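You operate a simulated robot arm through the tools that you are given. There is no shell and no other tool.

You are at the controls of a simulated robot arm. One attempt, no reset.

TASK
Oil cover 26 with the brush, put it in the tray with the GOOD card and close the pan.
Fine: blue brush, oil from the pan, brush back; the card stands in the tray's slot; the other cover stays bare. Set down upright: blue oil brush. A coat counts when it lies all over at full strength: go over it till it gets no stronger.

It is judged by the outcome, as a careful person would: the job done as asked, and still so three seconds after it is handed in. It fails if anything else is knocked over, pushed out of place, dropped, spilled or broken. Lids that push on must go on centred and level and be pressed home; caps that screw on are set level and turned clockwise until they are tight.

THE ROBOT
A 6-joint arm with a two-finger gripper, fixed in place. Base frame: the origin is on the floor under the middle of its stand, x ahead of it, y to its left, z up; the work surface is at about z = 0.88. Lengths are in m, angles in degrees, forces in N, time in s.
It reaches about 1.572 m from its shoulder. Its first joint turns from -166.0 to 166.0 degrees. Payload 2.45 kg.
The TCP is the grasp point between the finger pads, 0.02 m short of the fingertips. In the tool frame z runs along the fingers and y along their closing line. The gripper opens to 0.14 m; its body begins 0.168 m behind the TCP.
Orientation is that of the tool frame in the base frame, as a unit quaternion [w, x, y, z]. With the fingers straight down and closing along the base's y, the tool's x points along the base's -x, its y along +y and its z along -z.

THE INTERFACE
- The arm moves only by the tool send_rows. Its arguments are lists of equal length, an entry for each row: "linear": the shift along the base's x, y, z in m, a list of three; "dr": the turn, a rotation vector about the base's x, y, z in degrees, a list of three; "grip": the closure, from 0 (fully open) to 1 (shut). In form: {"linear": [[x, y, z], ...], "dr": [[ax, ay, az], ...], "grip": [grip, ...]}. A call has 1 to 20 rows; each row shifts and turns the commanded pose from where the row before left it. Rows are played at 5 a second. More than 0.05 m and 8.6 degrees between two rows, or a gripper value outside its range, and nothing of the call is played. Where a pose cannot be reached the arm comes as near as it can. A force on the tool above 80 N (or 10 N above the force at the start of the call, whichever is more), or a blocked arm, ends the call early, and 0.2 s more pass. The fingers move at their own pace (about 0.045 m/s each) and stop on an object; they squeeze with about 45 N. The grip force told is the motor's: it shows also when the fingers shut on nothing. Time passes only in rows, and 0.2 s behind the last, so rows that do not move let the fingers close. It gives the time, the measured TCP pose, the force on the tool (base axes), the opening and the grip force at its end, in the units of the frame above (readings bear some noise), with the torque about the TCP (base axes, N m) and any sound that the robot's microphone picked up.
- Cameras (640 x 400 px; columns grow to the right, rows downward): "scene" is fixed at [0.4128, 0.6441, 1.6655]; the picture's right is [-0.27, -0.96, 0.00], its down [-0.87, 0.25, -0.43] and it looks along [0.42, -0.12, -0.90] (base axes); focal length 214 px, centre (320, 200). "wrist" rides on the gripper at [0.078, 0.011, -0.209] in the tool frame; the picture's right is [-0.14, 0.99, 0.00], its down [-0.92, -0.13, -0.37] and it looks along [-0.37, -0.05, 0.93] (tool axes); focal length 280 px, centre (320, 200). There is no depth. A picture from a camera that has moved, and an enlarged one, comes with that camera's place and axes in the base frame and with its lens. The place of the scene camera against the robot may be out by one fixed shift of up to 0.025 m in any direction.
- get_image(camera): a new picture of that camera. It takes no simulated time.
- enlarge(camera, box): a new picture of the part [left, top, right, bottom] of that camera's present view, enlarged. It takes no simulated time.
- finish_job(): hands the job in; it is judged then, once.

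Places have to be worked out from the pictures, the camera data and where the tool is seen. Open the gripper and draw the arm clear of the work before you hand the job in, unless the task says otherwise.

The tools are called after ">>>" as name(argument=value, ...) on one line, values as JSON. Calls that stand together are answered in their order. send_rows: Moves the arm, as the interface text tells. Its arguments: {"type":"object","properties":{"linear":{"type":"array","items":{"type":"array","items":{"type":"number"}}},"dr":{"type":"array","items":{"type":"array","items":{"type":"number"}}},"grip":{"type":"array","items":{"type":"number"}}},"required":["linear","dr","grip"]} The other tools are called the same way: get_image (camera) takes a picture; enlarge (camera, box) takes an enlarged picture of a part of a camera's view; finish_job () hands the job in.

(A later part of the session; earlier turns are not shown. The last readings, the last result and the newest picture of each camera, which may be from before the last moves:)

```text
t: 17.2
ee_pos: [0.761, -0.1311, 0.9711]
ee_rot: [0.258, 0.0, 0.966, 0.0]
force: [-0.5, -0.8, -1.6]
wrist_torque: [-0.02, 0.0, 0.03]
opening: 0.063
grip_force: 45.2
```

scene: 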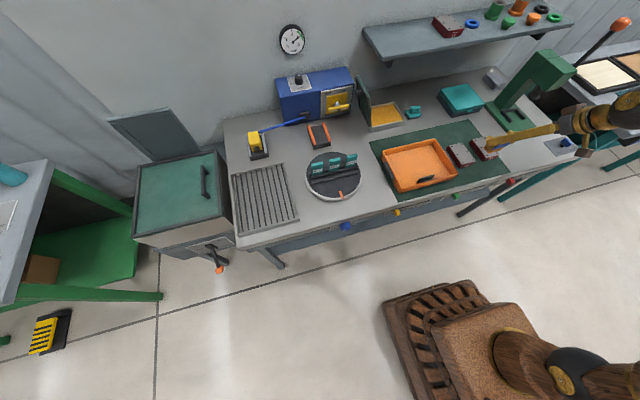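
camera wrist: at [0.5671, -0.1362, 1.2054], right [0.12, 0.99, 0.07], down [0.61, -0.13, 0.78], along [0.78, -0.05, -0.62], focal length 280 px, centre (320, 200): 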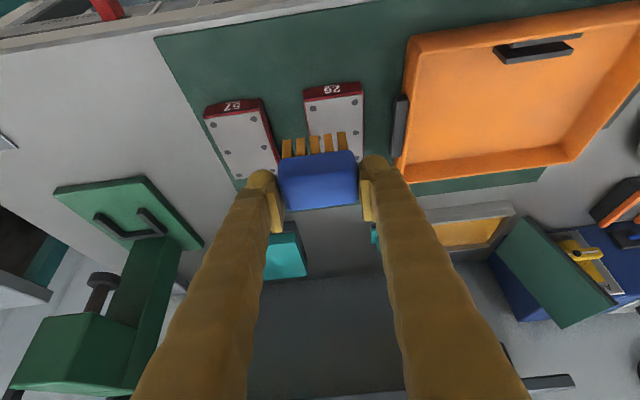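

No contact yet at z≈0.970; I keep lowering.

>>> send_rows(linear=[[0, 0, -0.001], [0, 0, -0.001]], dr=[[0, 0, 0], [0, 0, 0]], grip=[1, 1])

```text
t: 17.8
ee_pos: [0.7638, -0.1309, 0.9683]
ee_rot: [0.259, 0.001, 0.966, 0.0]
force: [-4.7, 0.1, 12.7]
wrist_torque: [0.09, 0.31, -0.01]
opening: 0.0629
grip_force: 45.1
```

Contact at commanded z≈0.9675 with about 13 N. I ease up slightly and sweep along +x over the first strip, watching that the cover stays put.

>>> send_rows(linear=[[0, 0, 0.0003], [0.01, 0, 0], [0.01, 0, 0], [0.01, 0, 0]], dr=[[0, 0, 0], [0, 0, 0], [0, 0, 0], [0, 0, 0]], grip=[1, 1, 1, 1])

>>> enlarge(camera="wrist", box=[200, 60, 440, 210])

>>> enlarge(camera="scene", box=[430, 120, 510, 170])

```text
t: 18.8
ee_pos: [0.793, -0.1313, 0.9678]
ee_rot: [0.26, -0.001, 0.966, 0.0]
force: [-4.0, 0.3, 14.4]
wrist_torque: [0.0, 0.4, 0.0]
opening: 0.063
grip_force: 45.1
```

```text
2.67 times, centred on (320, 135) of wrist
camera zoom: at [0.6205, -0.1211, 1.11], right [0.12, 0.99, 0.07], down [0.61, -0.13, 0.78], along [0.78, -0.05, -0.62], focal length 748 px, centre (320, 373)
```

zoom: 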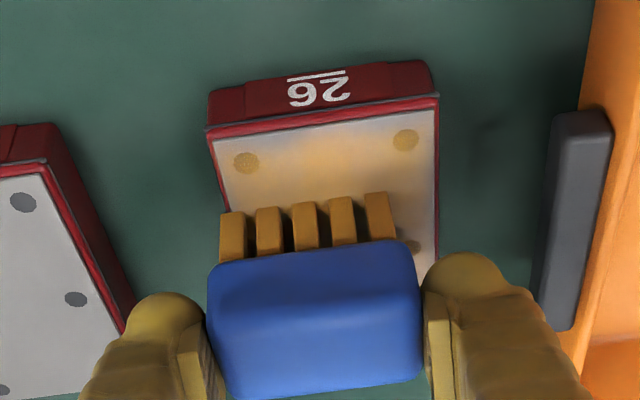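

```text
8.00 times, centred on (470, 145) of scene
camera zoom: at [0.4128, 0.6441, 1.6655], right [-0.27, -0.96, 0.0], down [-0.87, 0.25, -0.43], along [0.42, -0.12, -0.9], focal length 1716 px, centre (-880, 640)
```

zoom: 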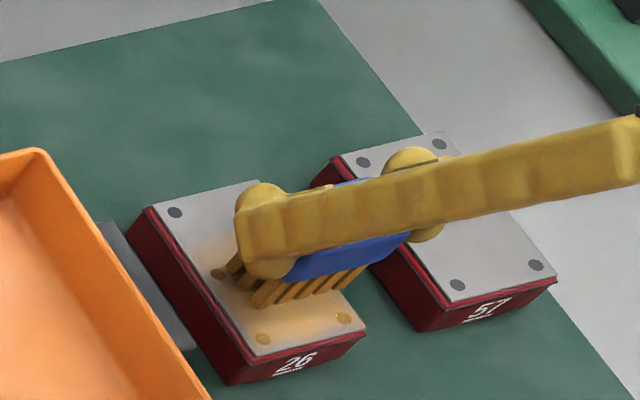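

A thin oil film is appearing and the cover holds still. I finish this strip, shift to the other side (y=−0.1135) and sweep back.

>>> send_rows(linear=[[0.01, 0, 0], [0.01, 0, 0], [0.01, 0, 0], [0.01, 0, 0], [0.012, 0, 0], [0.012, 0, 0], [0, 0.009, 0], [0, 0.009, 0], [-0.012, 0, 0], [-0.012, 0, 0], [-0.01, 0, 0], [-0.01, 0, 0], [-0.01, 0, 0], [-0.01, 0, 0], [-0.01, 0, 0], [-0.01, 0, 0], [-0.01, 0, 0]], dr=[[0, 0, 0], [0, 0, 0], [0, 0, 0], [0, 0, 0], [0, 0, 0], [0, 0, 0], [0, 0, 0], [0, 0, 0], [0, 0, 0], [0, 0, 0], [0, 0, 0], [0, 0, 0], [0, 0, 0], [0, 0, 0], [0, 0, 0], [0, 0, 0], [0, 0, 0]], grip=[1, 1, 1, 1, 1, 1, 1, 1, 1, 1, 1, 1, 1, 1, 1, 1, 1])

>>> enlarge(camera="wrist", box=[200, 60, 440, 210])

>>> enlarge(camera="scene", box=[430, 120, 510, 170])

```text
t: 22.4
ee_pos: [0.7621, -0.1131, 0.9682]
ee_rot: [0.26, -0.001, 0.965, 0.0]
force: [6.8, -0.2, 26.1]
wrist_torque: [0.02, -0.16, -0.01]
opening: 0.0629
grip_force: 44.6
```

```text
2.67 times, centred on (320, 135) of wrist
camera zoom: at [0.59, -0.1032, 1.1097], right [0.12, 0.99, 0.07], down [0.61, -0.13, 0.78], along [0.78, -0.05, -0.62], focal length 748 px, centre (320, 373)
```

zoom: 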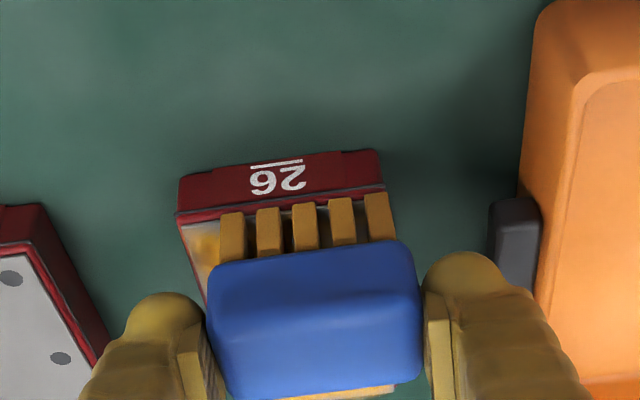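

```text
8.00 times, centred on (470, 145) of scene
camera zoom: at [0.4128, 0.6441, 1.6655], right [-0.27, -0.96, 0.0], down [-0.87, 0.25, -0.43], along [0.42, -0.12, -0.9], focal length 1716 px, centre (-880, 640)
```

zoom: 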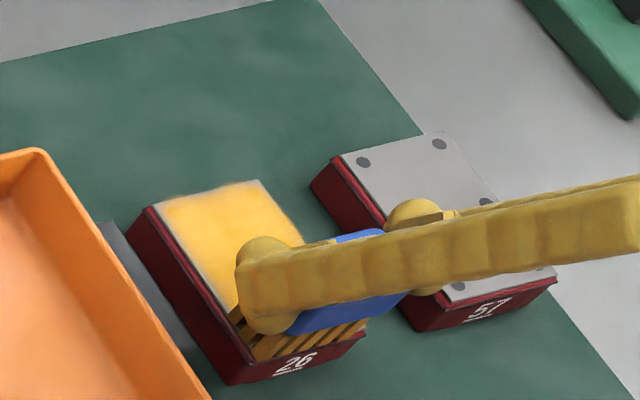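

The coat builds quickly but the edges are thinner. I ease the press slightly and make further passes with a small overhang: first the tray-side edge, then the middle.

>>> send_rows(linear=[[-0.006, 0.003, 0.0006], [0.012, 0, 0], [0.012, 0, 0], [0.012, 0, 0], [0.012, 0, 0], [0.012, 0, 0], [0.012, 0, 0], [0.012, 0, 0], [0.012, 0, 0], [0.012, 0, 0], [0, -0.012, 0], [-0.012, 0, 0], [-0.012, 0, 0], [-0.012, 0, 0], [-0.012, 0, 0], [-0.012, 0, 0], [-0.012, 0, 0], [-0.012, 0, 0], [-0.012, 0, 0], [-0.012, 0, 0]], dr=[[0, 0, 0], [0, 0, 0], [0, 0, 0], [0, 0, 0], [0, 0, 0], [0, 0, 0], [0, 0, 0], [0, 0, 0], [0, 0, 0], [0, 0, 0], [0, 0, 0], [0, 0, 0], [0, 0, 0], [0, 0, 0], [0, 0, 0], [0, 0, 0], [0, 0, 0], [0, 0, 0], [0, 0, 0], [0, 0, 0]], grip=[1, 1, 1, 1, 1, 1, 1, 1, 1, 1, 1, 1, 1, 1, 1, 1, 1, 1, 1, 1])

>>> enlarge(camera="wrist", box=[200, 60, 440, 210])

>>> enlarge(camera="scene", box=[430, 120, 510, 170])

```text
t: 26.6
ee_pos: [0.7556, -0.1222, 0.9683]
ee_rot: [0.259, 0.0, 0.966, -0.001]
force: [2.0, 0.3, 3.1]
wrist_torque: [0.05, -0.03, 0.04]
opening: 0.0631
grip_force: 44.9
```

```text
2.67 times, centred on (320, 135) of wrist
camera zoom: at [0.5842, -0.1122, 1.11], right [0.12, 0.99, 0.07], down [0.61, -0.13, 0.78], along [0.78, -0.05, -0.62], focal length 748 px, centre (320, 373)
```

zoom: 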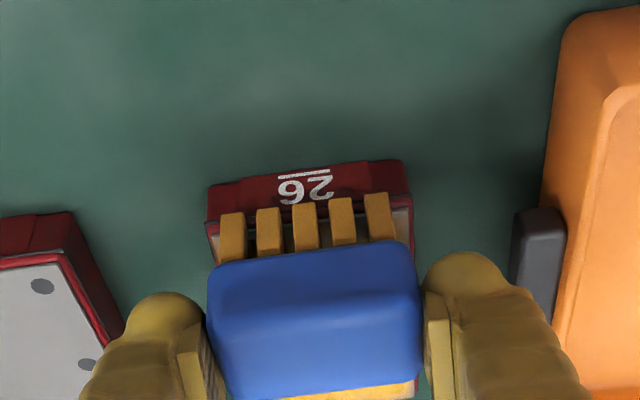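

```text
8.00 times, centred on (470, 145) of scene
camera zoom: at [0.4128, 0.6441, 1.6655], right [-0.27, -0.96, 0.0], down [-0.87, 0.25, -0.43], along [0.42, -0.12, -0.9], focal length 1716 px, centre (-880, 640)
```

zoom: 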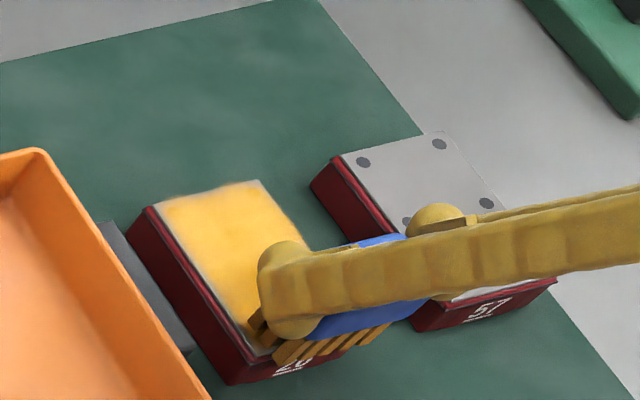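

Force has dropped to 3 N. I press 0.5 mm more and run the far-side edge strip (y=−0.1345), then lift to inspect the coat.

>>> send_rows(linear=[[0, -0.012, -0.0005], [0.012, 0, 0], [0.012, 0, 0], [0.012, 0, 0], [0.012, 0, 0], [0.012, 0, 0], [0.012, 0, 0], [0.012, 0, 0], [0.012, 0, 0], [0.012, 0, 0], [0, 0, 0.015], [-0.03, 0, 0.03], [-0.04, 0, 0.02], [-0.04, 0, 0.01], [-0.03, 0, 0]], dr=[[0, 0, 0], [0, 0, 0], [0, 0, 0], [0, 0, 0], [0, 0, 0], [0, 0, 0], [0, 0, 0], [0, 0, 0], [0, 0, 0], [0, 0, 0], [0, 0, 0], [0, 0, 0], [0, 0, 0], [0, 0, 0], [0, 0, 0]], grip=[1, 1, 1, 1, 1, 1, 1, 1, 1, 1, 1, 1, 1, 1, 1])

>>> enlarge(camera="wrist", box=[240, 60, 400, 190])

>>> enlarge(camera="scene", box=[430, 120, 510, 170])

```text
t: 29.8
ee_pos: [0.725, -0.1322, 1.042]
ee_rot: [0.259, 0.0, 0.966, 0.0]
force: [-0.4, -1.2, -1.1]
wrist_torque: [-0.04, -0.06, 0.02]
opening: 0.0629
grip_force: 45.0
```

```text
3.08 times, centred on (320, 125) of wrist
camera zoom: at [0.5516, -0.1236, 1.1846], right [0.12, 0.99, 0.07], down [0.61, -0.13, 0.78], along [0.78, -0.05, -0.62], focal length 863 px, centre (320, 431)
```

zoom: 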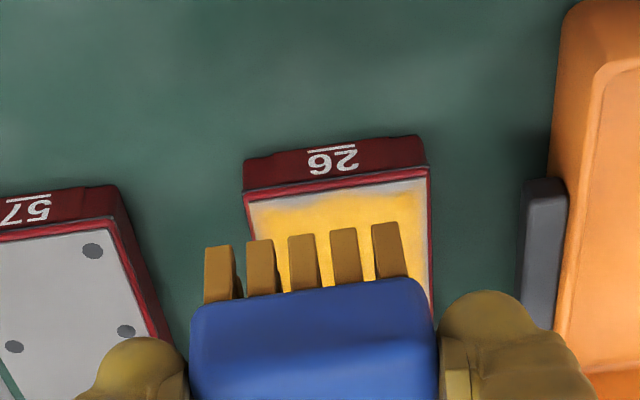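

```text
8.00 times, centred on (470, 145) of scene
camera zoom: at [0.4128, 0.6441, 1.6655], right [-0.27, -0.96, 0.0], down [-0.87, 0.25, -0.43], along [0.42, -0.12, -0.9], focal length 1716 px, centre (-880, 640)
```

zoom: 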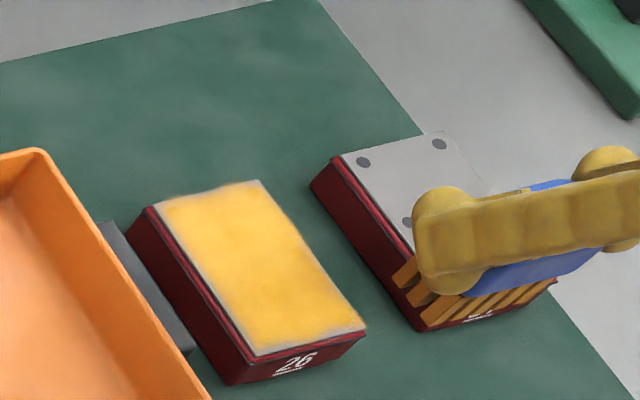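

Most of the top is strongly coated; a thin pale margin remains at the edges. I zoom in to judge it and the load on the bristles.

>>> enlarge(camera="scene", box=[445, 135, 485, 170])

>>> enlarge(camera="wrist", box=[285, 90, 365, 140])

```text
11.43 times, centred on (465, 152) of scene
camera zoom: at [0.4128, 0.6441, 1.6655], right [-0.27, -0.96, 0.0], down [-0.87, 0.25, -0.43], along [0.42, -0.12, -0.9], focal length 2451 px, centre (-1337, 743)
```

zoom: 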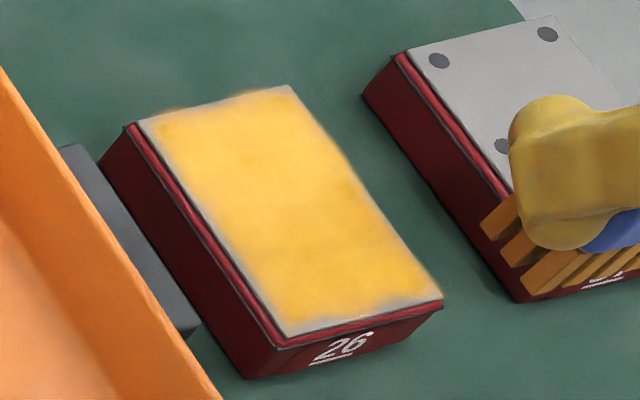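

```text
8.00 times, centred on (325, 115) of wrist
camera zoom: at [0.5516, -0.1236, 1.1846], right [0.12, 0.99, 0.07], down [0.61, -0.13, 0.78], along [0.78, -0.05, -0.62], focal length 2243 px, centre (280, 880)
```

zoom: 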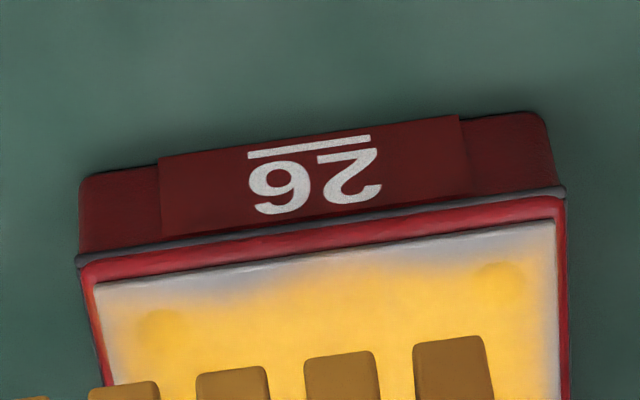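

The far side is coated to the edge, but the tray-side, front and rear margins are pale. I go again with firm contact, dwelling at the ends, starting with the tray-side edge at y=−0.109.

>>> send_rows(linear=[[0.011, 0.0085, -0.02], [0.011, 0.0085, -0.02], [0.011, 0.0085, -0.02], [0, 0, -0.01], [0, 0, -0.0054], [0, 0, 0], [0.009, 0, 0], [0.009, 0, 0], [0.009, 0, 0], [0.009, 0, 0], [0.009, 0, 0], [0.009, 0, 0], [0.009, 0, 0], [0.009, 0, 0], [0.009, 0, 0], [0.009, 0, 0], [0.009, 0, 0], [0.009, 0, 0], [0, 0, 0], [0, 0, 0]], dr=[[0, 0, 0], [0, 0, 0], [0, 0, 0], [0, 0, 0], [0, 0, 0], [0, 0, 0], [0, 0, 0], [0, 0, 0], [0, 0, 0], [0, 0, 0], [0, 0, 0], [0, 0, 0], [0, 0, 0], [0, 0, 0], [0, 0, 0], [0, 0, 0], [0, 0, 0], [0, 0, 0], [0, 0, 0], [0, 0, 0]], grip=[1, 1, 1, 1, 1, 1, 1, 1, 1, 1, 1, 1, 1, 1, 1, 1, 1, 1, 1, 1])

>>> enlarge(camera="scene", box=[445, 135, 485, 170])

>>> enlarge(camera="wrist", box=[200, 0, 440, 170])

```text
t: 34.0
ee_pos: [0.8659, -0.1088, 0.9673]
ee_rot: [0.259, 0.001, 0.966, -0.001]
force: [-0.4, -0.3, 24.9]
wrist_torque: [0.01, 0.31, 0.0]
opening: 0.063
grip_force: 45.3
```

```text
11.43 times, centred on (465, 152) of scene
camera zoom: at [0.4128, 0.6441, 1.6655], right [-0.27, -0.96, 0.0], down [-0.87, 0.25, -0.43], along [0.42, -0.12, -0.9], focal length 2451 px, centre (-1337, 743)
```

zoom: 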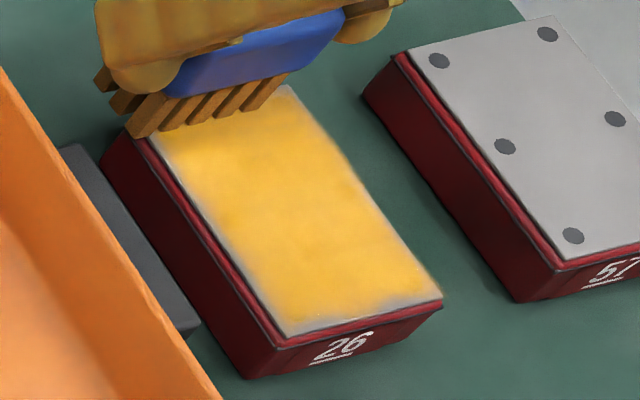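

```text
2.35 times, centred on (320, 85) of wrist
camera zoom: at [0.6931, -0.0985, 1.1095], right [0.12, 0.99, 0.07], down [0.61, -0.13, 0.78], along [0.78, -0.05, -0.62], focal length 660 px, centre (320, 471)
```

zoom: 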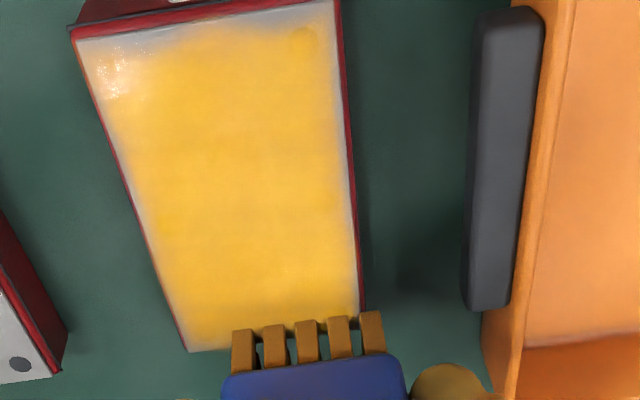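

The margins didn't gain from this pass, so the brush may be spent. I fetch more oil: lift, return to the pan and press lightly on the pad.

>>> send_rows(linear=[[0, 0, 0.03], [0, 0, 0.03], [0.0336, 0.0299, 0.004], [0.0336, 0.0299, 0.004], [0.0336, 0.0299, 0.004], [0.0336, 0.0299, 0.004], [0.0336, 0.0299, 0.004], [0.0336, 0.0299, 0.004], [0.0334, 0.0296, 0.004], [0, 0, -0.04], [0, 0, -0.03], [0, 0, -0.02], [0, 0, -0.0055], [0, 0, -0.0015], [0, 0, 0]], dr=[[0, 0, 0], [0, 0, 0], [0, 0, 0], [0, 0, 0], [0, 0, 0], [0, 0, 0], [0, 0, 0], [0, 0, 0], [0, 0, 0], [0, 0, 0], [0, 0, 0], [0, 0, 0], [0, 0, 0], [0, 0, 0], [0, 0, 0]], grip=[1, 1, 1, 1, 1, 1, 1, 1, 1, 1, 1, 1, 1, 1, 1])

>>> enlarge(camera="wrist", box=[220, 80, 420, 205])

>>> enlarge(camera="scene", box=[445, 135, 485, 170])

>>> enlarge(camera="scene", box=[340, 70, 436, 130])

```text
t: 37.2
ee_pos: [1.0997, 0.1, 0.9577]
ee_rot: [0.259, 0.001, 0.966, -0.002]
force: [-0.3, -0.3, -0.3]
wrist_torque: [-0.02, 0.0, -0.01]
opening: 0.0632
grip_force: 44.6
```

```text
3.20 times, centred on (320, 142) of wrist
camera zoom: at [0.9285, 0.1102, 1.1002], right [0.12, 0.99, 0.07], down [0.61, -0.13, 0.78], along [0.78, -0.05, -0.62], focal length 897 px, centre (320, 384)
```

zoom: 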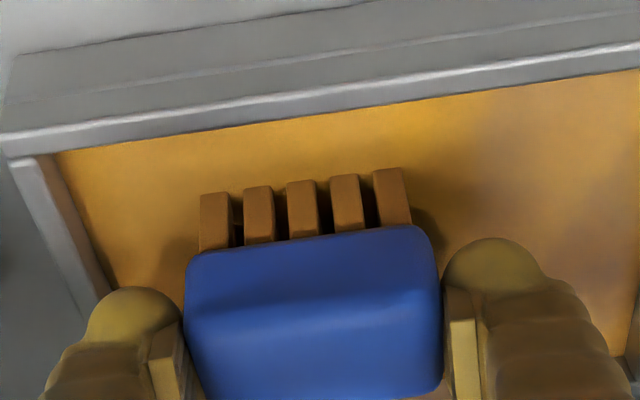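

```text
11.43 times, centred on (465, 152) of scene
camera zoom: at [0.4128, 0.6441, 1.6655], right [-0.27, -0.96, 0.0], down [-0.87, 0.25, -0.43], along [0.42, -0.12, -0.9], focal length 2451 px, centre (-1337, 743)
```

zoom: 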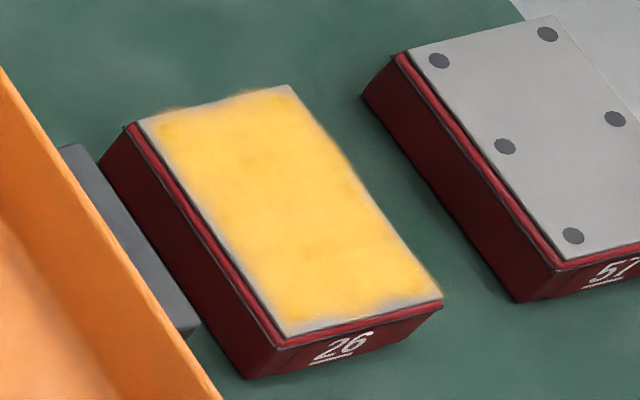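

```text
6.67 times, centred on (388, 100) of scene
camera zoom: at [0.4128, 0.6441, 1.6655], right [-0.27, -0.96, 0.0], down [-0.87, 0.25, -0.43], along [0.42, -0.12, -0.9], focal length 1430 px, centre (-133, 867)
```

zoom: 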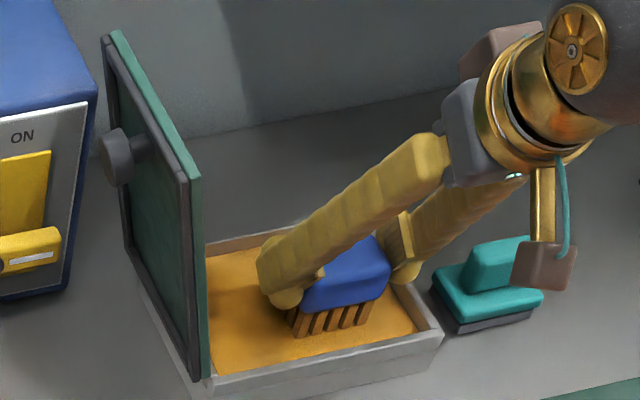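

Not quite touching yet (0 N). I lower another 1.2 mm and rest there to load the bristles.

>>> send_rows(linear=[[0, 0, -0.0008], [0, 0, -0.0006], [0, 0, 0]], dr=[[0, 0, 0], [0, 0, 0], [0, 0, 0]], grip=[1, 1, 1])

```text
t: 38.0
ee_pos: [1.0995, 0.1007, 0.9572]
ee_rot: [0.26, 0.0, 0.966, -0.001]
force: [2.2, -0.7, 10.6]
wrist_torque: [-0.02, 0.08, 0.04]
opening: 0.063
grip_force: 45.0
```

About 11 N on the pad — reloaded. I carry it back to cover 26, this time starting centred on the front edge with a dwell.

>>> send_rows(linear=[[0, 0, 0.03], [0, 0, 0.04], [-0.0381, -0.0247, 0.0166], [-0.0381, -0.0247, 0.0133], [-0.0381, -0.0247, 0], [-0.0381, -0.0247, 0], [-0.0381, -0.0247, 0], [-0.0381, -0.0247, 0], [-0.0381, -0.0247, 0], [-0.0381, -0.0247, 0], [-0.0382, -0.0249, 0], [0, 0, -0.04], [0, 0, -0.03], [0, 0, -0.015], [0, 0, -0.0035], [0, 0, -0.001], [0, 0, 0], [0, 0, 0]], dr=[[0, 0, 0], [0, 0, 0], [0, 0, 0], [0, 0, 0], [0, 0, 0], [0, 0, 0], [0, 0, 0], [0, 0, 0], [0, 0, 0], [0, 0, 0], [0, 0, 0], [0, 0, 0], [0, 0, 0], [0, 0, 0], [0, 0, 0], [0, 0, 0], [0, 0, 0], [0, 0, 0]], grip=[1, 1, 1, 1, 1, 1, 1, 1, 1, 1, 1, 1, 1, 1, 1, 1, 1, 1])

>>> enlarge(camera="wrist", box=[200, 60, 440, 210])

```text
t: 41.8
ee_pos: [0.7579, -0.1218, 0.9681]
ee_rot: [0.26, 0.0, 0.966, -0.001]
force: [-0.6, -1.6, 12.3]
wrist_torque: [-0.01, 0.04, 0.03]
opening: 0.063
grip_force: 45.3
```

```text
2.67 times, centred on (320, 135) of wrist
camera zoom: at [0.5852, -0.1123, 1.1098], right [0.12, 0.99, 0.07], down [0.61, -0.13, 0.78], along [0.78, -0.05, -0.62], focal length 748 px, centre (320, 373)
```

zoom: 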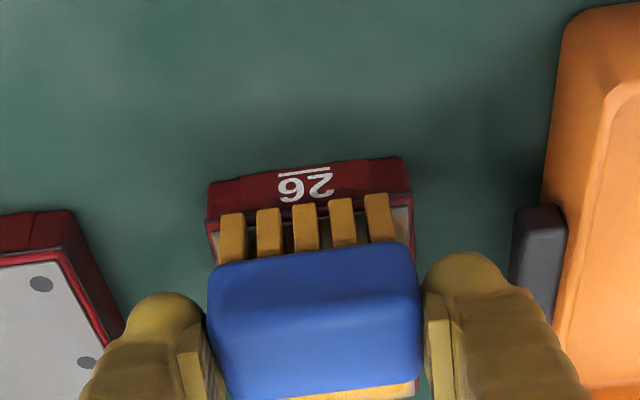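

12 N contact at the front edge. I scrub sideways along the front edge, then sweep slowly to the rear.

>>> send_rows(linear=[[0, 0.008, 0], [0, 0.008, 0], [0, 0, 0], [0, -0.008, 0], [0, -0.008, 0], [0, -0.008, 0], [0, -0.008, 0], [0, 0, 0], [0.009, 0, 0], [0.009, 0, 0], [0.009, 0, 0], [0.009, 0, 0], [0.009, 0, 0], [0.009, 0, 0], [0.009, 0, 0], [0.009, 0, 0], [0.009, 0, 0], [0.009, 0, 0], [0.009, 0, 0], [0.007, 0, 0]], dr=[[0, 0, 0], [0, 0, 0], [0, 0, 0], [0, 0, 0], [0, 0, 0], [0, 0, 0], [0, 0, 0], [0, 0, 0], [0, 0, 0], [0, 0, 0], [0, 0, 0], [0, 0, 0], [0, 0, 0], [0, 0, 0], [0, 0, 0], [0, 0, 0], [0, 0, 0], [0, 0, 0], [0, 0, 0], [0, 0, 0]], grip=[1, 1, 1, 1, 1, 1, 1, 1, 1, 1, 1, 1, 1, 1, 1, 1, 1, 1, 1, 1])

>>> enlarge(camera="scene", box=[445, 135, 485, 170])

>>> enlarge(camera="wrist", box=[200, 0, 440, 170])

```text
t: 46.0
ee_pos: [0.8617, -0.1388, 0.9679]
ee_rot: [0.259, 0.001, 0.966, -0.001]
force: [-7.6, -1.5, 22.3]
wrist_torque: [-0.04, 0.63, 0.01]
opening: 0.0631
grip_force: 45.2
```

```text
11.43 times, centred on (465, 152) of scene
camera zoom: at [0.4128, 0.6441, 1.6655], right [-0.27, -0.96, 0.0], down [-0.87, 0.25, -0.43], along [0.42, -0.12, -0.9], focal length 2451 px, centre (-1337, 743)
```

zoom: 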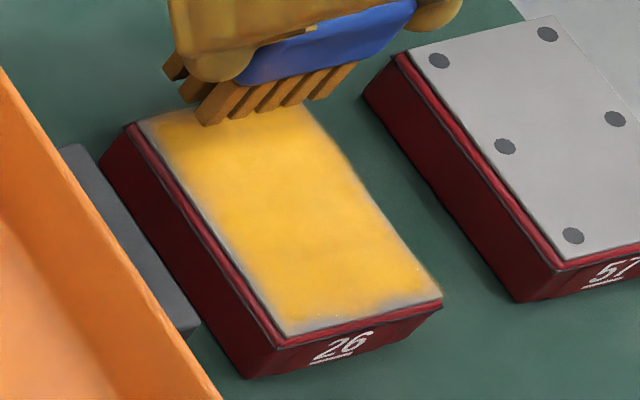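

```text
2.35 times, centred on (320, 85) of wrist
camera zoom: at [0.6909, -0.1281, 1.1096], right [0.12, 0.99, 0.07], down [0.61, -0.13, 0.78], along [0.78, -0.05, -0.62], focal length 660 px, centre (320, 471)
```

zoom: 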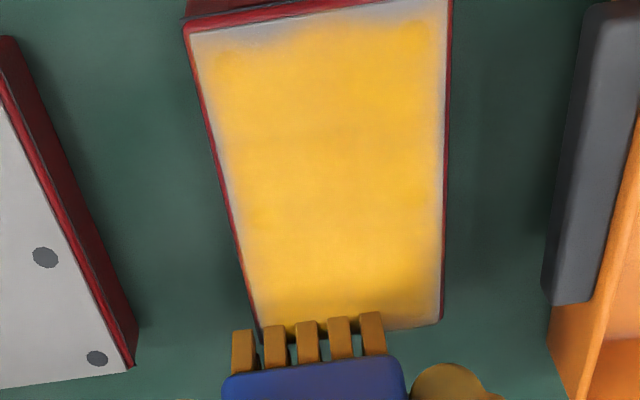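

The remaining pale rim looks the same width all round, so it may just be the plate's bare border; still, I continue with a full second round: rear edge, then the tray-side strip back to the front.

>>> send_rows(linear=[[0, 0.008, 0], [0, 0.008, 0], [0, 0.008, 0], [0, 0.008, 0], [0, 0, 0], [-0.009, 0, 0], [-0.009, 0, 0], [-0.009, 0, 0], [-0.009, 0, 0], [-0.009, 0, 0], [-0.009, 0, 0], [-0.009, 0, 0], [-0.009, 0, 0], [-0.009, 0, 0], [-0.009, 0, 0], [-0.009, 0, 0], [-0.007, 0, 0], [0, 0, 0], [0, -0.008, 0], [0, -0.008, 0]], dr=[[0, 0, 0], [0, 0, 0], [0, 0, 0], [0, 0, 0], [0, 0, 0], [0, 0, 0], [0, 0, 0], [0, 0, 0], [0, 0, 0], [0, 0, 0], [0, 0, 0], [0, 0, 0], [0, 0, 0], [0, 0, 0], [0, 0, 0], [0, 0, 0], [0, 0, 0], [0, 0, 0], [0, 0, 0], [0, 0, 0]], grip=[1, 1, 1, 1, 1, 1, 1, 1, 1, 1, 1, 1, 1, 1, 1, 1, 1, 1, 1, 1])

>>> enlarge(camera="scene", box=[445, 135, 485, 170])

```text
t: 50.2
ee_pos: [0.7561, -0.1222, 0.9674]
ee_rot: [0.258, 0.0, 0.966, -0.001]
force: [-0.1, 6.4, 18.2]
wrist_torque: [0.29, 0.05, 0.01]
opening: 0.0631
grip_force: 45.6
```

```text
11.43 times, centred on (465, 152) of scene
camera zoom: at [0.4128, 0.6441, 1.6655], right [-0.27, -0.96, 0.0], down [-0.87, 0.25, -0.43], along [0.42, -0.12, -0.9], focal length 2451 px, centre (-1337, 743)
```

zoom: 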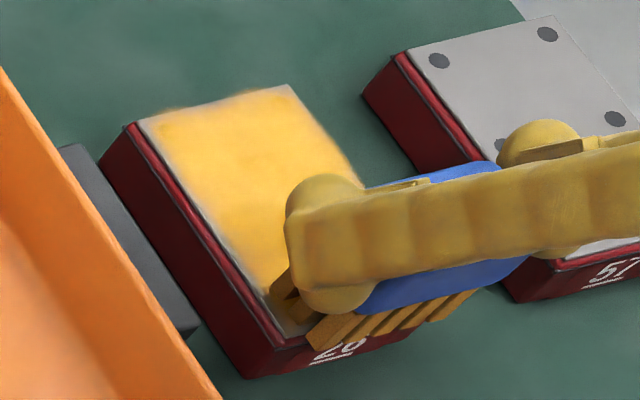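

I continue with the middle strip to the rear and then the far-side strip, then lift for a full look.

>>> send_rows(linear=[[0.012, 0, 0], [0.012, 0, 0], [0.012, 0, 0], [0.012, 0, 0], [0.012, 0, 0], [0.012, 0, 0], [0.012, 0, 0], [0.012, 0, 0], [0.01, 0, 0], [0, -0.014, 0], [-0.012, 0, 0], [-0.012, 0, 0], [-0.012, 0, 0], [-0.012, 0, 0], [-0.012, 0, 0], [-0.012, 0, 0], [-0.012, 0, 0], [-0.012, 0, 0], [-0.01, 0, 0], [0, 0, 0]], dr=[[0, 0, 0], [0, 0, 0], [0, 0, 0], [0, 0, 0], [0, 0, 0], [0, 0, 0], [0, 0, 0], [0, 0, 0], [0, 0, 0], [0, 0, 0], [0, 0, 0], [0, 0, 0], [0, 0, 0], [0, 0, 0], [0, 0, 0], [0, 0, 0], [0, 0, 0], [0, 0, 0], [0, 0, 0], [0, 0, 0]], grip=[1, 1, 1, 1, 1, 1, 1, 1, 1, 1, 1, 1, 1, 1, 1, 1, 1, 1, 1, 1])

>>> send_rows(linear=[[0, 0, 0.02], [0.02, 0, 0.035], [0.03, 0, 0.03], [0.03, 0, 0.02], [0.03, 0, 0]], dr=[[0, 0, 0], [0, 0, 0], [0, 0, 0], [0, 0, 0], [0, 0, 0]], grip=[1, 1, 1, 1, 1])

>>> enlarge(camera="scene", box=[445, 135, 485, 170])

>>> enlarge(camera="wrist", box=[220, 20, 420, 145])

```text
t: 54.4
ee_pos: [0.7571, -0.1365, 0.9675]
ee_rot: [0.259, -0.001, 0.966, 0.0]
force: [2.2, 1.1, 9.5]
wrist_torque: [0.1, -0.02, 0.0]
opening: 0.0629
grip_force: 45.0
```

```text
t: 55.6
ee_pos: [0.8679, -0.1381, 1.0708]
ee_rot: [0.259, 0.0, 0.966, 0.0]
force: [0.4, 0.1, -1.2]
wrist_torque: [0.04, 0.0, -0.02]
opening: 0.0633
grip_force: 45.0
```

```text
11.43 times, centred on (465, 152) of scene
camera zoom: at [0.4128, 0.6441, 1.6655], right [-0.27, -0.96, 0.0], down [-0.87, 0.25, -0.43], along [0.42, -0.12, -0.9], focal length 2451 px, centre (-1337, 743)
```

zoom: 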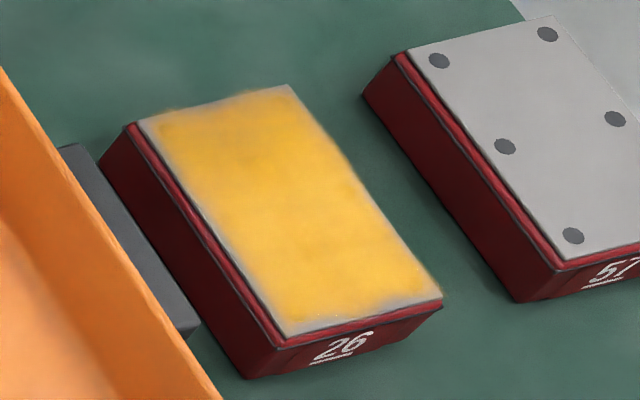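

```text
3.20 times, centred on (320, 82) of wrist
camera zoom: at [0.6949, -0.1269, 1.2142], right [0.12, 0.99, 0.07], down [0.61, -0.13, 0.78], along [0.78, -0.05, -0.62], focal length 897 px, centre (320, 576)
```

zoom: 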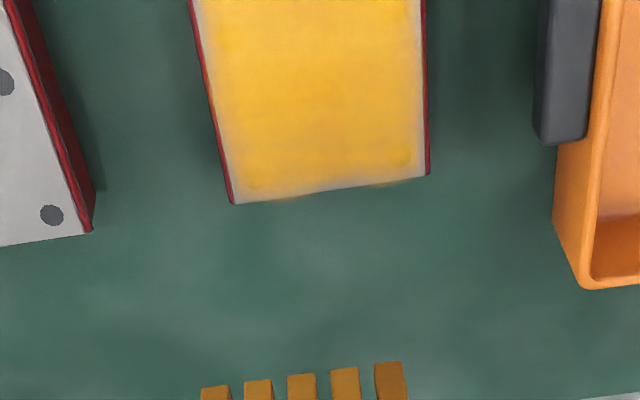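

The coat is even with only a uniform pale rim. To test whether that rim can take oil, I run one pass along the tray side with a larger overhang (y=−0.099).

>>> send_rows(linear=[[-0.004, 0.0188, -0.03], [-0.003, 0.0187, -0.03], [0, 0, -0.03], [0, 0, -0.0145], [0, 0, -0.0005], [-0.0103, 0, 0], [-0.0103, 0, 0], [-0.0103, 0, 0], [-0.0103, 0, 0], [-0.0103, 0, 0], [-0.0103, 0, 0], [-0.0103, 0, 0], [-0.0103, 0, 0], [-0.0103, 0, 0], [-0.0103, 0, 0], [0, 0, 0]], dr=[[0, 0, 0], [0, 0, 0], [0, 0, 0], [0, 0, 0], [0, 0, 0], [0, 0, 0], [0, 0, 0], [0, 0, 0], [0, 0, 0], [0, 0, 0], [0, 0, 0], [0, 0, 0], [0, 0, 0], [0, 0, 0], [0, 0, 0], [0, 0, 0]], grip=[1, 1, 1, 1, 1, 1, 1, 1, 1, 1, 1, 1, 1, 1, 1, 1])

>>> enlarge(camera="scene", box=[445, 135, 485, 170])

>>> enlarge(camera="wrist", box=[200, 60, 440, 210])

```text
t: 59.0
ee_pos: [0.7572, -0.099, 0.9671]
ee_rot: [0.26, 0.0, 0.966, -0.001]
force: [4.0, -0.1, 16.1]
wrist_torque: [-0.06, -0.11, 0.04]
opening: 0.063
grip_force: 45.3
```

```text
11.43 times, centred on (465, 152) of scene
camera zoom: at [0.4128, 0.6441, 1.6655], right [-0.27, -0.96, 0.0], down [-0.87, 0.25, -0.43], along [0.42, -0.12, -0.9], focal length 2451 px, centre (-1337, 743)
```

zoom: 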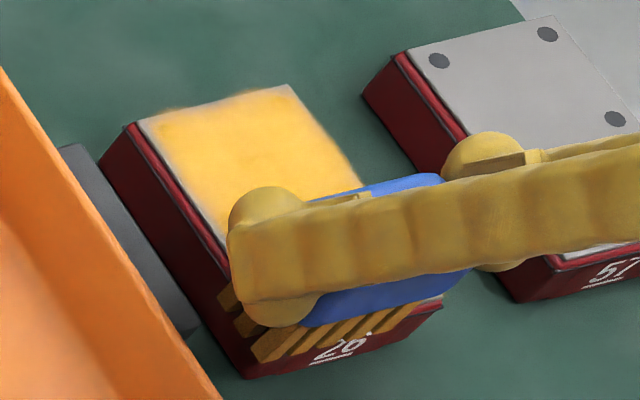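

```text
2.67 times, centred on (320, 135) of wrist
camera zoom: at [0.5849, -0.0887, 1.1093], right [0.12, 0.99, 0.07], down [0.61, -0.13, 0.78], along [0.78, -0.05, -0.62], focal length 748 px, centre (320, 373)
```

zoom: 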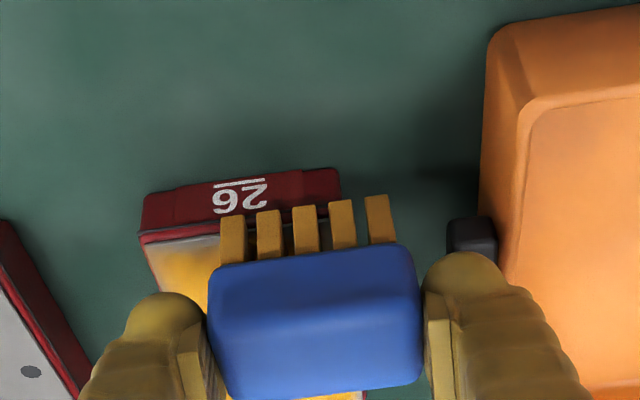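

The rim is unchanged by the overhang pass, so it is the plate's border and the coat is saturated. I lift off and take a last close look at the coat's front part.

>>> send_rows(linear=[[0, 0, 0.02], [-0.01, -0.01, 0.035], [-0.01, -0.01, 0.035], [-0.013, -0.01, 0.01]], dr=[[0, 0, 0], [0, 0, 0], [0, 0, 0], [0, 0, 0]], grip=[1, 1, 1, 1])

>>> enlarge(camera="wrist", box=[230, 60, 390, 160])

>>> enlarge(camera="scene", box=[450, 138, 482, 166])

```text
t: 60.0
ee_pos: [0.7245, -0.1279, 1.0675]
ee_rot: [0.258, 0.001, 0.966, -0.002]
force: [-0.3, 0.0, -1.5]
wrist_torque: [-0.02, 0.01, 0.01]
opening: 0.0632
grip_force: 45.1
```

```text
4.00 times, centred on (310, 110) of wrist
camera zoom: at [0.552, -0.118, 1.2091], right [0.12, 0.99, 0.07], down [0.61, -0.13, 0.78], along [0.78, -0.05, -0.62], focal length 1122 px, centre (360, 560)
```

zoom: 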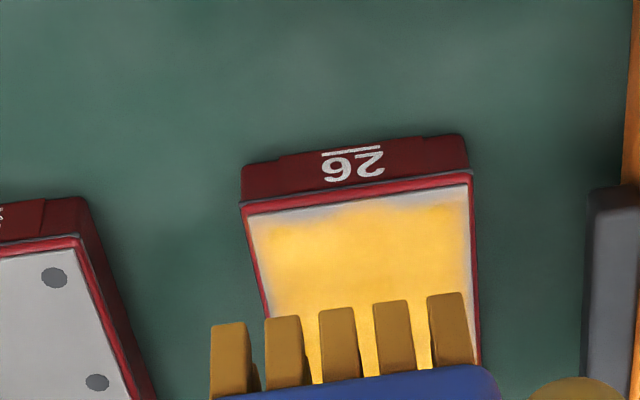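

```text
14.29 times, centred on (466, 152) of scene
camera zoom: at [0.4128, 0.6441, 1.6655], right [-0.27, -0.96, 0.0], down [-0.87, 0.25, -0.43], along [0.42, -0.12, -0.9], focal length 3064 px, centre (-1766, 886)
```

zoom: 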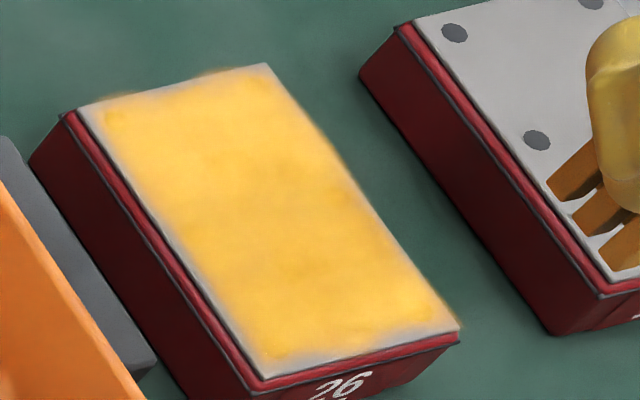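

The front margin looks a touch wider than the others, so I scrub once more along the front edge with the brush further forward.

>>> send_rows(linear=[[0.0125, -0.005, -0.035], [0.0125, -0.005, -0.035], [0, 0, -0.025], [0, 0, -0.0045], [0, 0, -0.0006], [0, 0.009, 0], [0, 0.009, 0], [0, 0.009, 0], [0, 0.009, 0], [0.004, 0, 0], [0, -0.009, 0], [0, -0.009, 0], [0, -0.009, 0], [0, -0.009, 0], [0, 0, 0.03], [-0.01, 0.01, 0.04], [-0.02, 0, 0.03]], dr=[[0, 0, 0], [0, 0, 0], [0, 0, 0], [0, 0, 0], [0, 0, 0], [0, 0, 0], [0, 0, 0], [0, 0, 0], [0, 0, 0], [0, 0, 0], [0, 0, 0], [0, 0, 0], [0, 0, 0], [0, 0, 0], [0, 0, 0], [0, 0, 0], [0, 0, 0]], grip=[1, 1, 1, 1, 1, 1, 1, 1, 1, 1, 1, 1, 1, 1, 1, 1, 1])

>>> enlarge(camera="wrist", box=[230, 60, 390, 160])

>>> enlarge(camera="scene", box=[450, 138, 482, 166])

```text
t: 63.6
ee_pos: [0.7226, -0.1281, 1.0672]
ee_rot: [0.259, 0.0, 0.966, -0.001]
force: [-0.4, -0.3, -0.7]
wrist_torque: [0.03, -0.02, 0.0]
opening: 0.0629
grip_force: 44.8
```

```text
4.00 times, centred on (310, 110) of wrist
camera zoom: at [0.5504, -0.1185, 1.2091], right [0.12, 0.99, 0.07], down [0.61, -0.13, 0.78], along [0.78, -0.05, -0.62], focal length 1122 px, centre (360, 560)
```

zoom: 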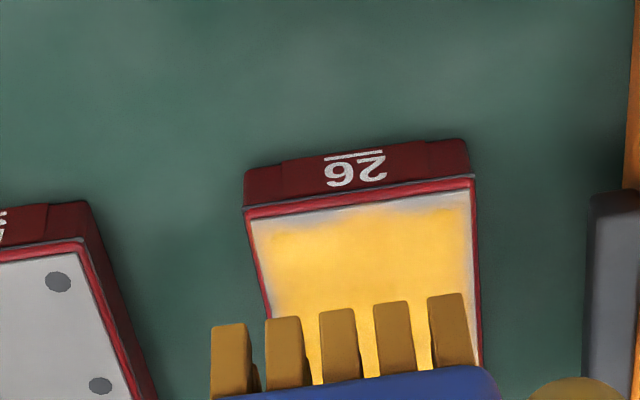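

```text
14.29 times, centred on (466, 152) of scene
camera zoom: at [0.4128, 0.6441, 1.6655], right [-0.27, -0.96, 0.0], down [-0.87, 0.25, -0.43], along [0.42, -0.12, -0.9], focal length 3064 px, centre (-1766, 886)
```

zoom: 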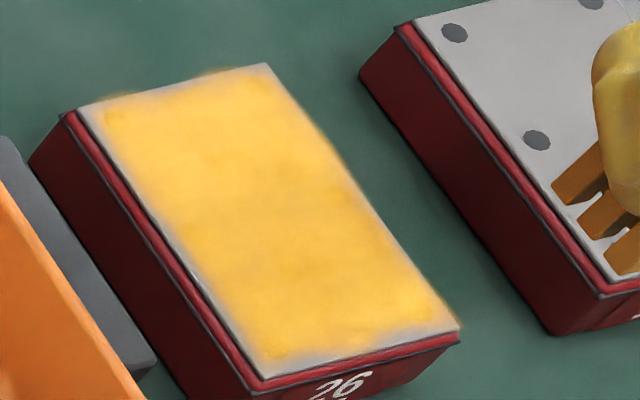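

Unchanged — the coat is saturated and the apparent margin is just parallax of the film. Now I return the brush to its original place by its recorded pose (1.099, −0.137).

>>> send_rows(linear=[[0.0376, -0.0008, 0], [0.0376, -0.0008, 0], [0.0376, -0.0008, 0], [0.0376, -0.0008, 0], [0.0376, -0.0008, 0], [0.0376, -0.0008, 0], [0.0377, -0.0008, -0.0194], [0.0377, -0.0008, -0.0194], [0.0377, -0.0009, -0.0194], [0.0377, -0.0009, -0.0192], [0, 0, -0.03], [0, 0, -0.015], [0, 0, -0.005]], dr=[[0, 0, 0], [0, 0, 0], [0, 0, 0], [0, 0, 0], [0, 0, 0], [0, 0, 0], [0, 0, 0], [0, 0, 0], [0, 0, 0], [0, 0, 0], [0, 0, 0], [0, 0, 0], [0, 0, 0]], grip=[1, 1, 1, 1, 1, 1, 1, 1, 1, 1, 1, 1, 1])

>>> enlarge(camera="wrist", box=[220, 80, 420, 205])

>>> enlarge(camera="scene", box=[390, 60, 486, 120])

```text
t: 66.4
ee_pos: [1.1001, -0.1361, 0.9405]
ee_rot: [0.259, 0.0, 0.966, -0.001]
force: [0.3, -0.7, -0.1]
wrist_torque: [0.01, 0.0, -0.03]
opening: 0.0633
grip_force: 45.3
```

```text
3.20 times, centred on (320, 142) of wrist
camera zoom: at [0.9273, -0.1266, 1.0815], right [0.12, 0.99, 0.07], down [0.61, -0.13, 0.78], along [0.78, -0.05, -0.62], focal length 897 px, centre (320, 384)
```

zoom: 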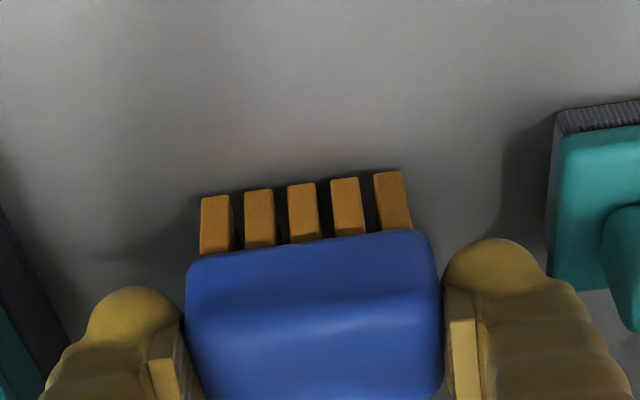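

```text
6.67 times, centred on (438, 90) of scene
camera zoom: at [0.4128, 0.6441, 1.6655], right [-0.27, -0.96, 0.0], down [-0.87, 0.25, -0.43], along [0.42, -0.12, -0.9], focal length 1430 px, centre (-467, 933)
```

zoom: 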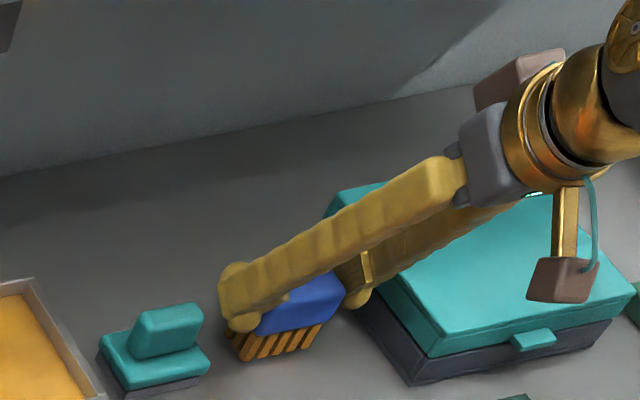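

The brush is just above its spot. I lower in 1 mm steps until the bristles touch the table.

>>> send_rows(linear=[[0, 0, -0.0015], [0, 0, -0.0015], [0, 0, -0.001]], dr=[[0, 0, 0], [0, 0, 0], [0, 0, 0]], grip=[1, 1, 1])

```text
t: 67.2
ee_pos: [1.0992, -0.1357, 0.9358]
ee_rot: [0.26, 0.0, 0.966, 0.0]
force: [0.0, 0.4, 0.7]
wrist_torque: [0.01, 0.02, 0.0]
opening: 0.0633
grip_force: 44.9
```

No contact yet at z=0.936; half-millimetre steps down from here.

>>> send_rows(linear=[[0, 0, -0.0005], [0, 0, -0.0005]], dr=[[0, 0, 0], [0, 0, 0]], grip=[1, 1])

```text
t: 67.8
ee_pos: [1.0997, -0.1372, 0.9368]
ee_rot: [0.26, 0.001, 0.966, -0.001]
force: [-2.6, 2.0, 8.6]
wrist_torque: [0.03, 0.27, -0.02]
opening: 0.0629
grip_force: 44.6
```

Bristles are on the table (8.6 N). I relax the press a little and open the fingers to about 76 mm.

>>> send_rows(linear=[[0, 0, 0.0005], [0, 0, 0], [0, 0, 0], [0, 0, 0]], dr=[[0, 0, 0], [0, 0, 0], [0, 0, 0], [0, 0, 0]], grip=[0.9, 0.5, 0.46, 0.46])

>>> enlarge(camera="wrist", box=[220, 80, 420, 205])

```text
t: 68.8
ee_pos: [1.0988, -0.137, 0.9358]
ee_rot: [0.259, -0.001, 0.966, 0.0]
force: [1.1, -0.2, -0.1]
wrist_torque: [-0.01, -0.03, 0.0]
opening: 0.0755
grip_force: 0.1
```

```text
3.20 times, centred on (320, 142) of wrist
camera zoom: at [0.9275, -0.1268, 1.0772], right [0.12, 0.99, 0.07], down [0.61, -0.13, 0.78], along [0.78, -0.05, -0.62], focal length 897 px, centre (320, 384)
```

zoom: 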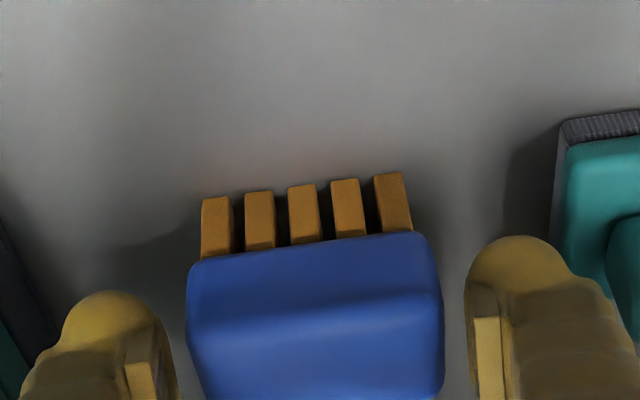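

The brush stands upright at its place. I lift straight up, draw back from under the shelf and turn the tool back to vertical for handling the cover.

>>> send_rows(linear=[[0, 0, 0.015], [0, 0, 0.03], [-0.01, 0, 0.04], [-0.03, 0, 0.03], [-0.04, 0, 0.02], [-0.04, 0, 0.015], [-0.04, 0, 0.0], [-0.04, 0, 0.0], [-0.04, 0, 0], [-0.04, 0, 0]], dr=[[0, 0, 0], [0, 0, 0], [0, 0, 0], [0, 0, 0], [0, 0, 0], [0, 7.5, 0], [0, 7.5, 0], [0, 7.5, 0], [0, 7.5, 0], [0, 0, 0]], grip=[0.46, 0.46, 0.46, 0.46, 0.46, 0.46, 0.46, 0.46, 0.46, 0.46])

>>> get_image(camera="wrist")

>>> enlarge(camera="scene", box=[390, 60, 486, 120])

```text
t: 71.0
ee_pos: [0.8187, -0.136, 1.0856]
ee_rot: [-0.001, -0.001, 1.0, 0.001]
force: [-0.4, -0.8, -0.6]
wrist_torque: [-0.01, 0.03, -0.01]
opening: 0.0757
grip_force: 0.0
```

```text
taken
camera wrist: at [0.7406, -0.1264, 1.2947], right [0.14, 0.99, 0.0], down [0.92, -0.13, 0.37], along [0.36, -0.05, -0.93], focal length 280 px, centre (320, 200)
```

wrist: 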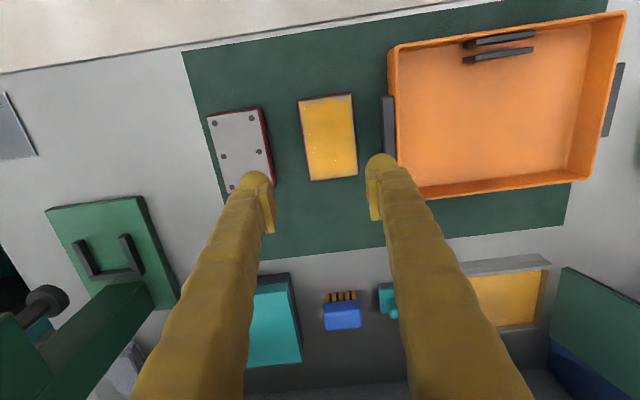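

```text
6.67 times, centred on (438, 90) of scene
camera zoom: at [0.4128, 0.6441, 1.6655], right [-0.27, -0.96, 0.0], down [-0.87, 0.25, -0.43], along [0.42, -0.12, -0.9], focal length 1430 px, centre (-467, 933)
```

zoom: 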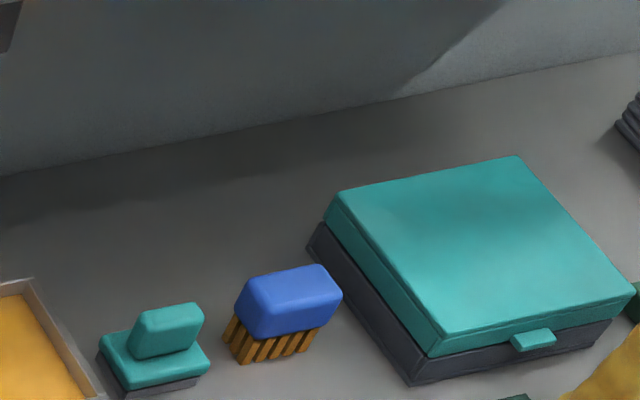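

The brush is standing properly. I enlarge the cover and tray in this straight-down view to fix their positions.

>>> enlarge(camera="wrist", box=[200, 60, 420, 200])

>>> enlarge(camera="wrist", box=[370, 0, 640, 210])

```text
2.86 times, centred on (310, 130) of wrist
camera zoom: at [0.7406, -0.1264, 1.2947], right [0.14, 0.99, 0.0], down [0.92, -0.13, 0.37], along [0.36, -0.05, -0.93], focal length 801 px, centre (349, 400)
```

zoom: 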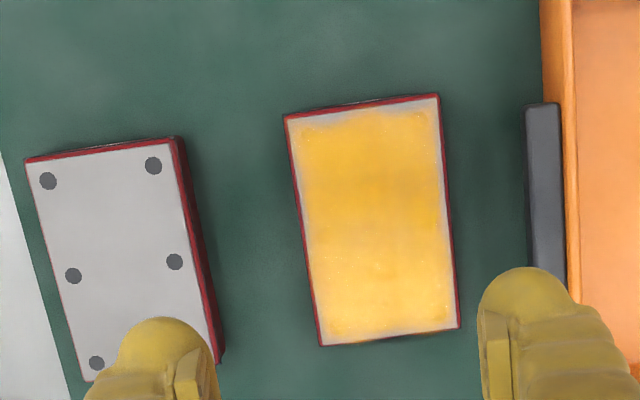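

```text
1.90 times, centred on (505, 105) of wrist
camera zoom: at [0.7406, -0.1264, 1.2947], right [0.14, 0.99, 0.0], down [0.92, -0.13, 0.37], along [0.36, -0.05, -0.93], focal length 534 px, centre (-32, 381)
```

zoom: 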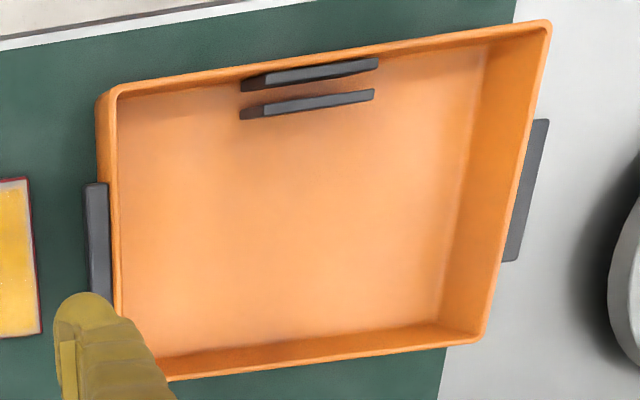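

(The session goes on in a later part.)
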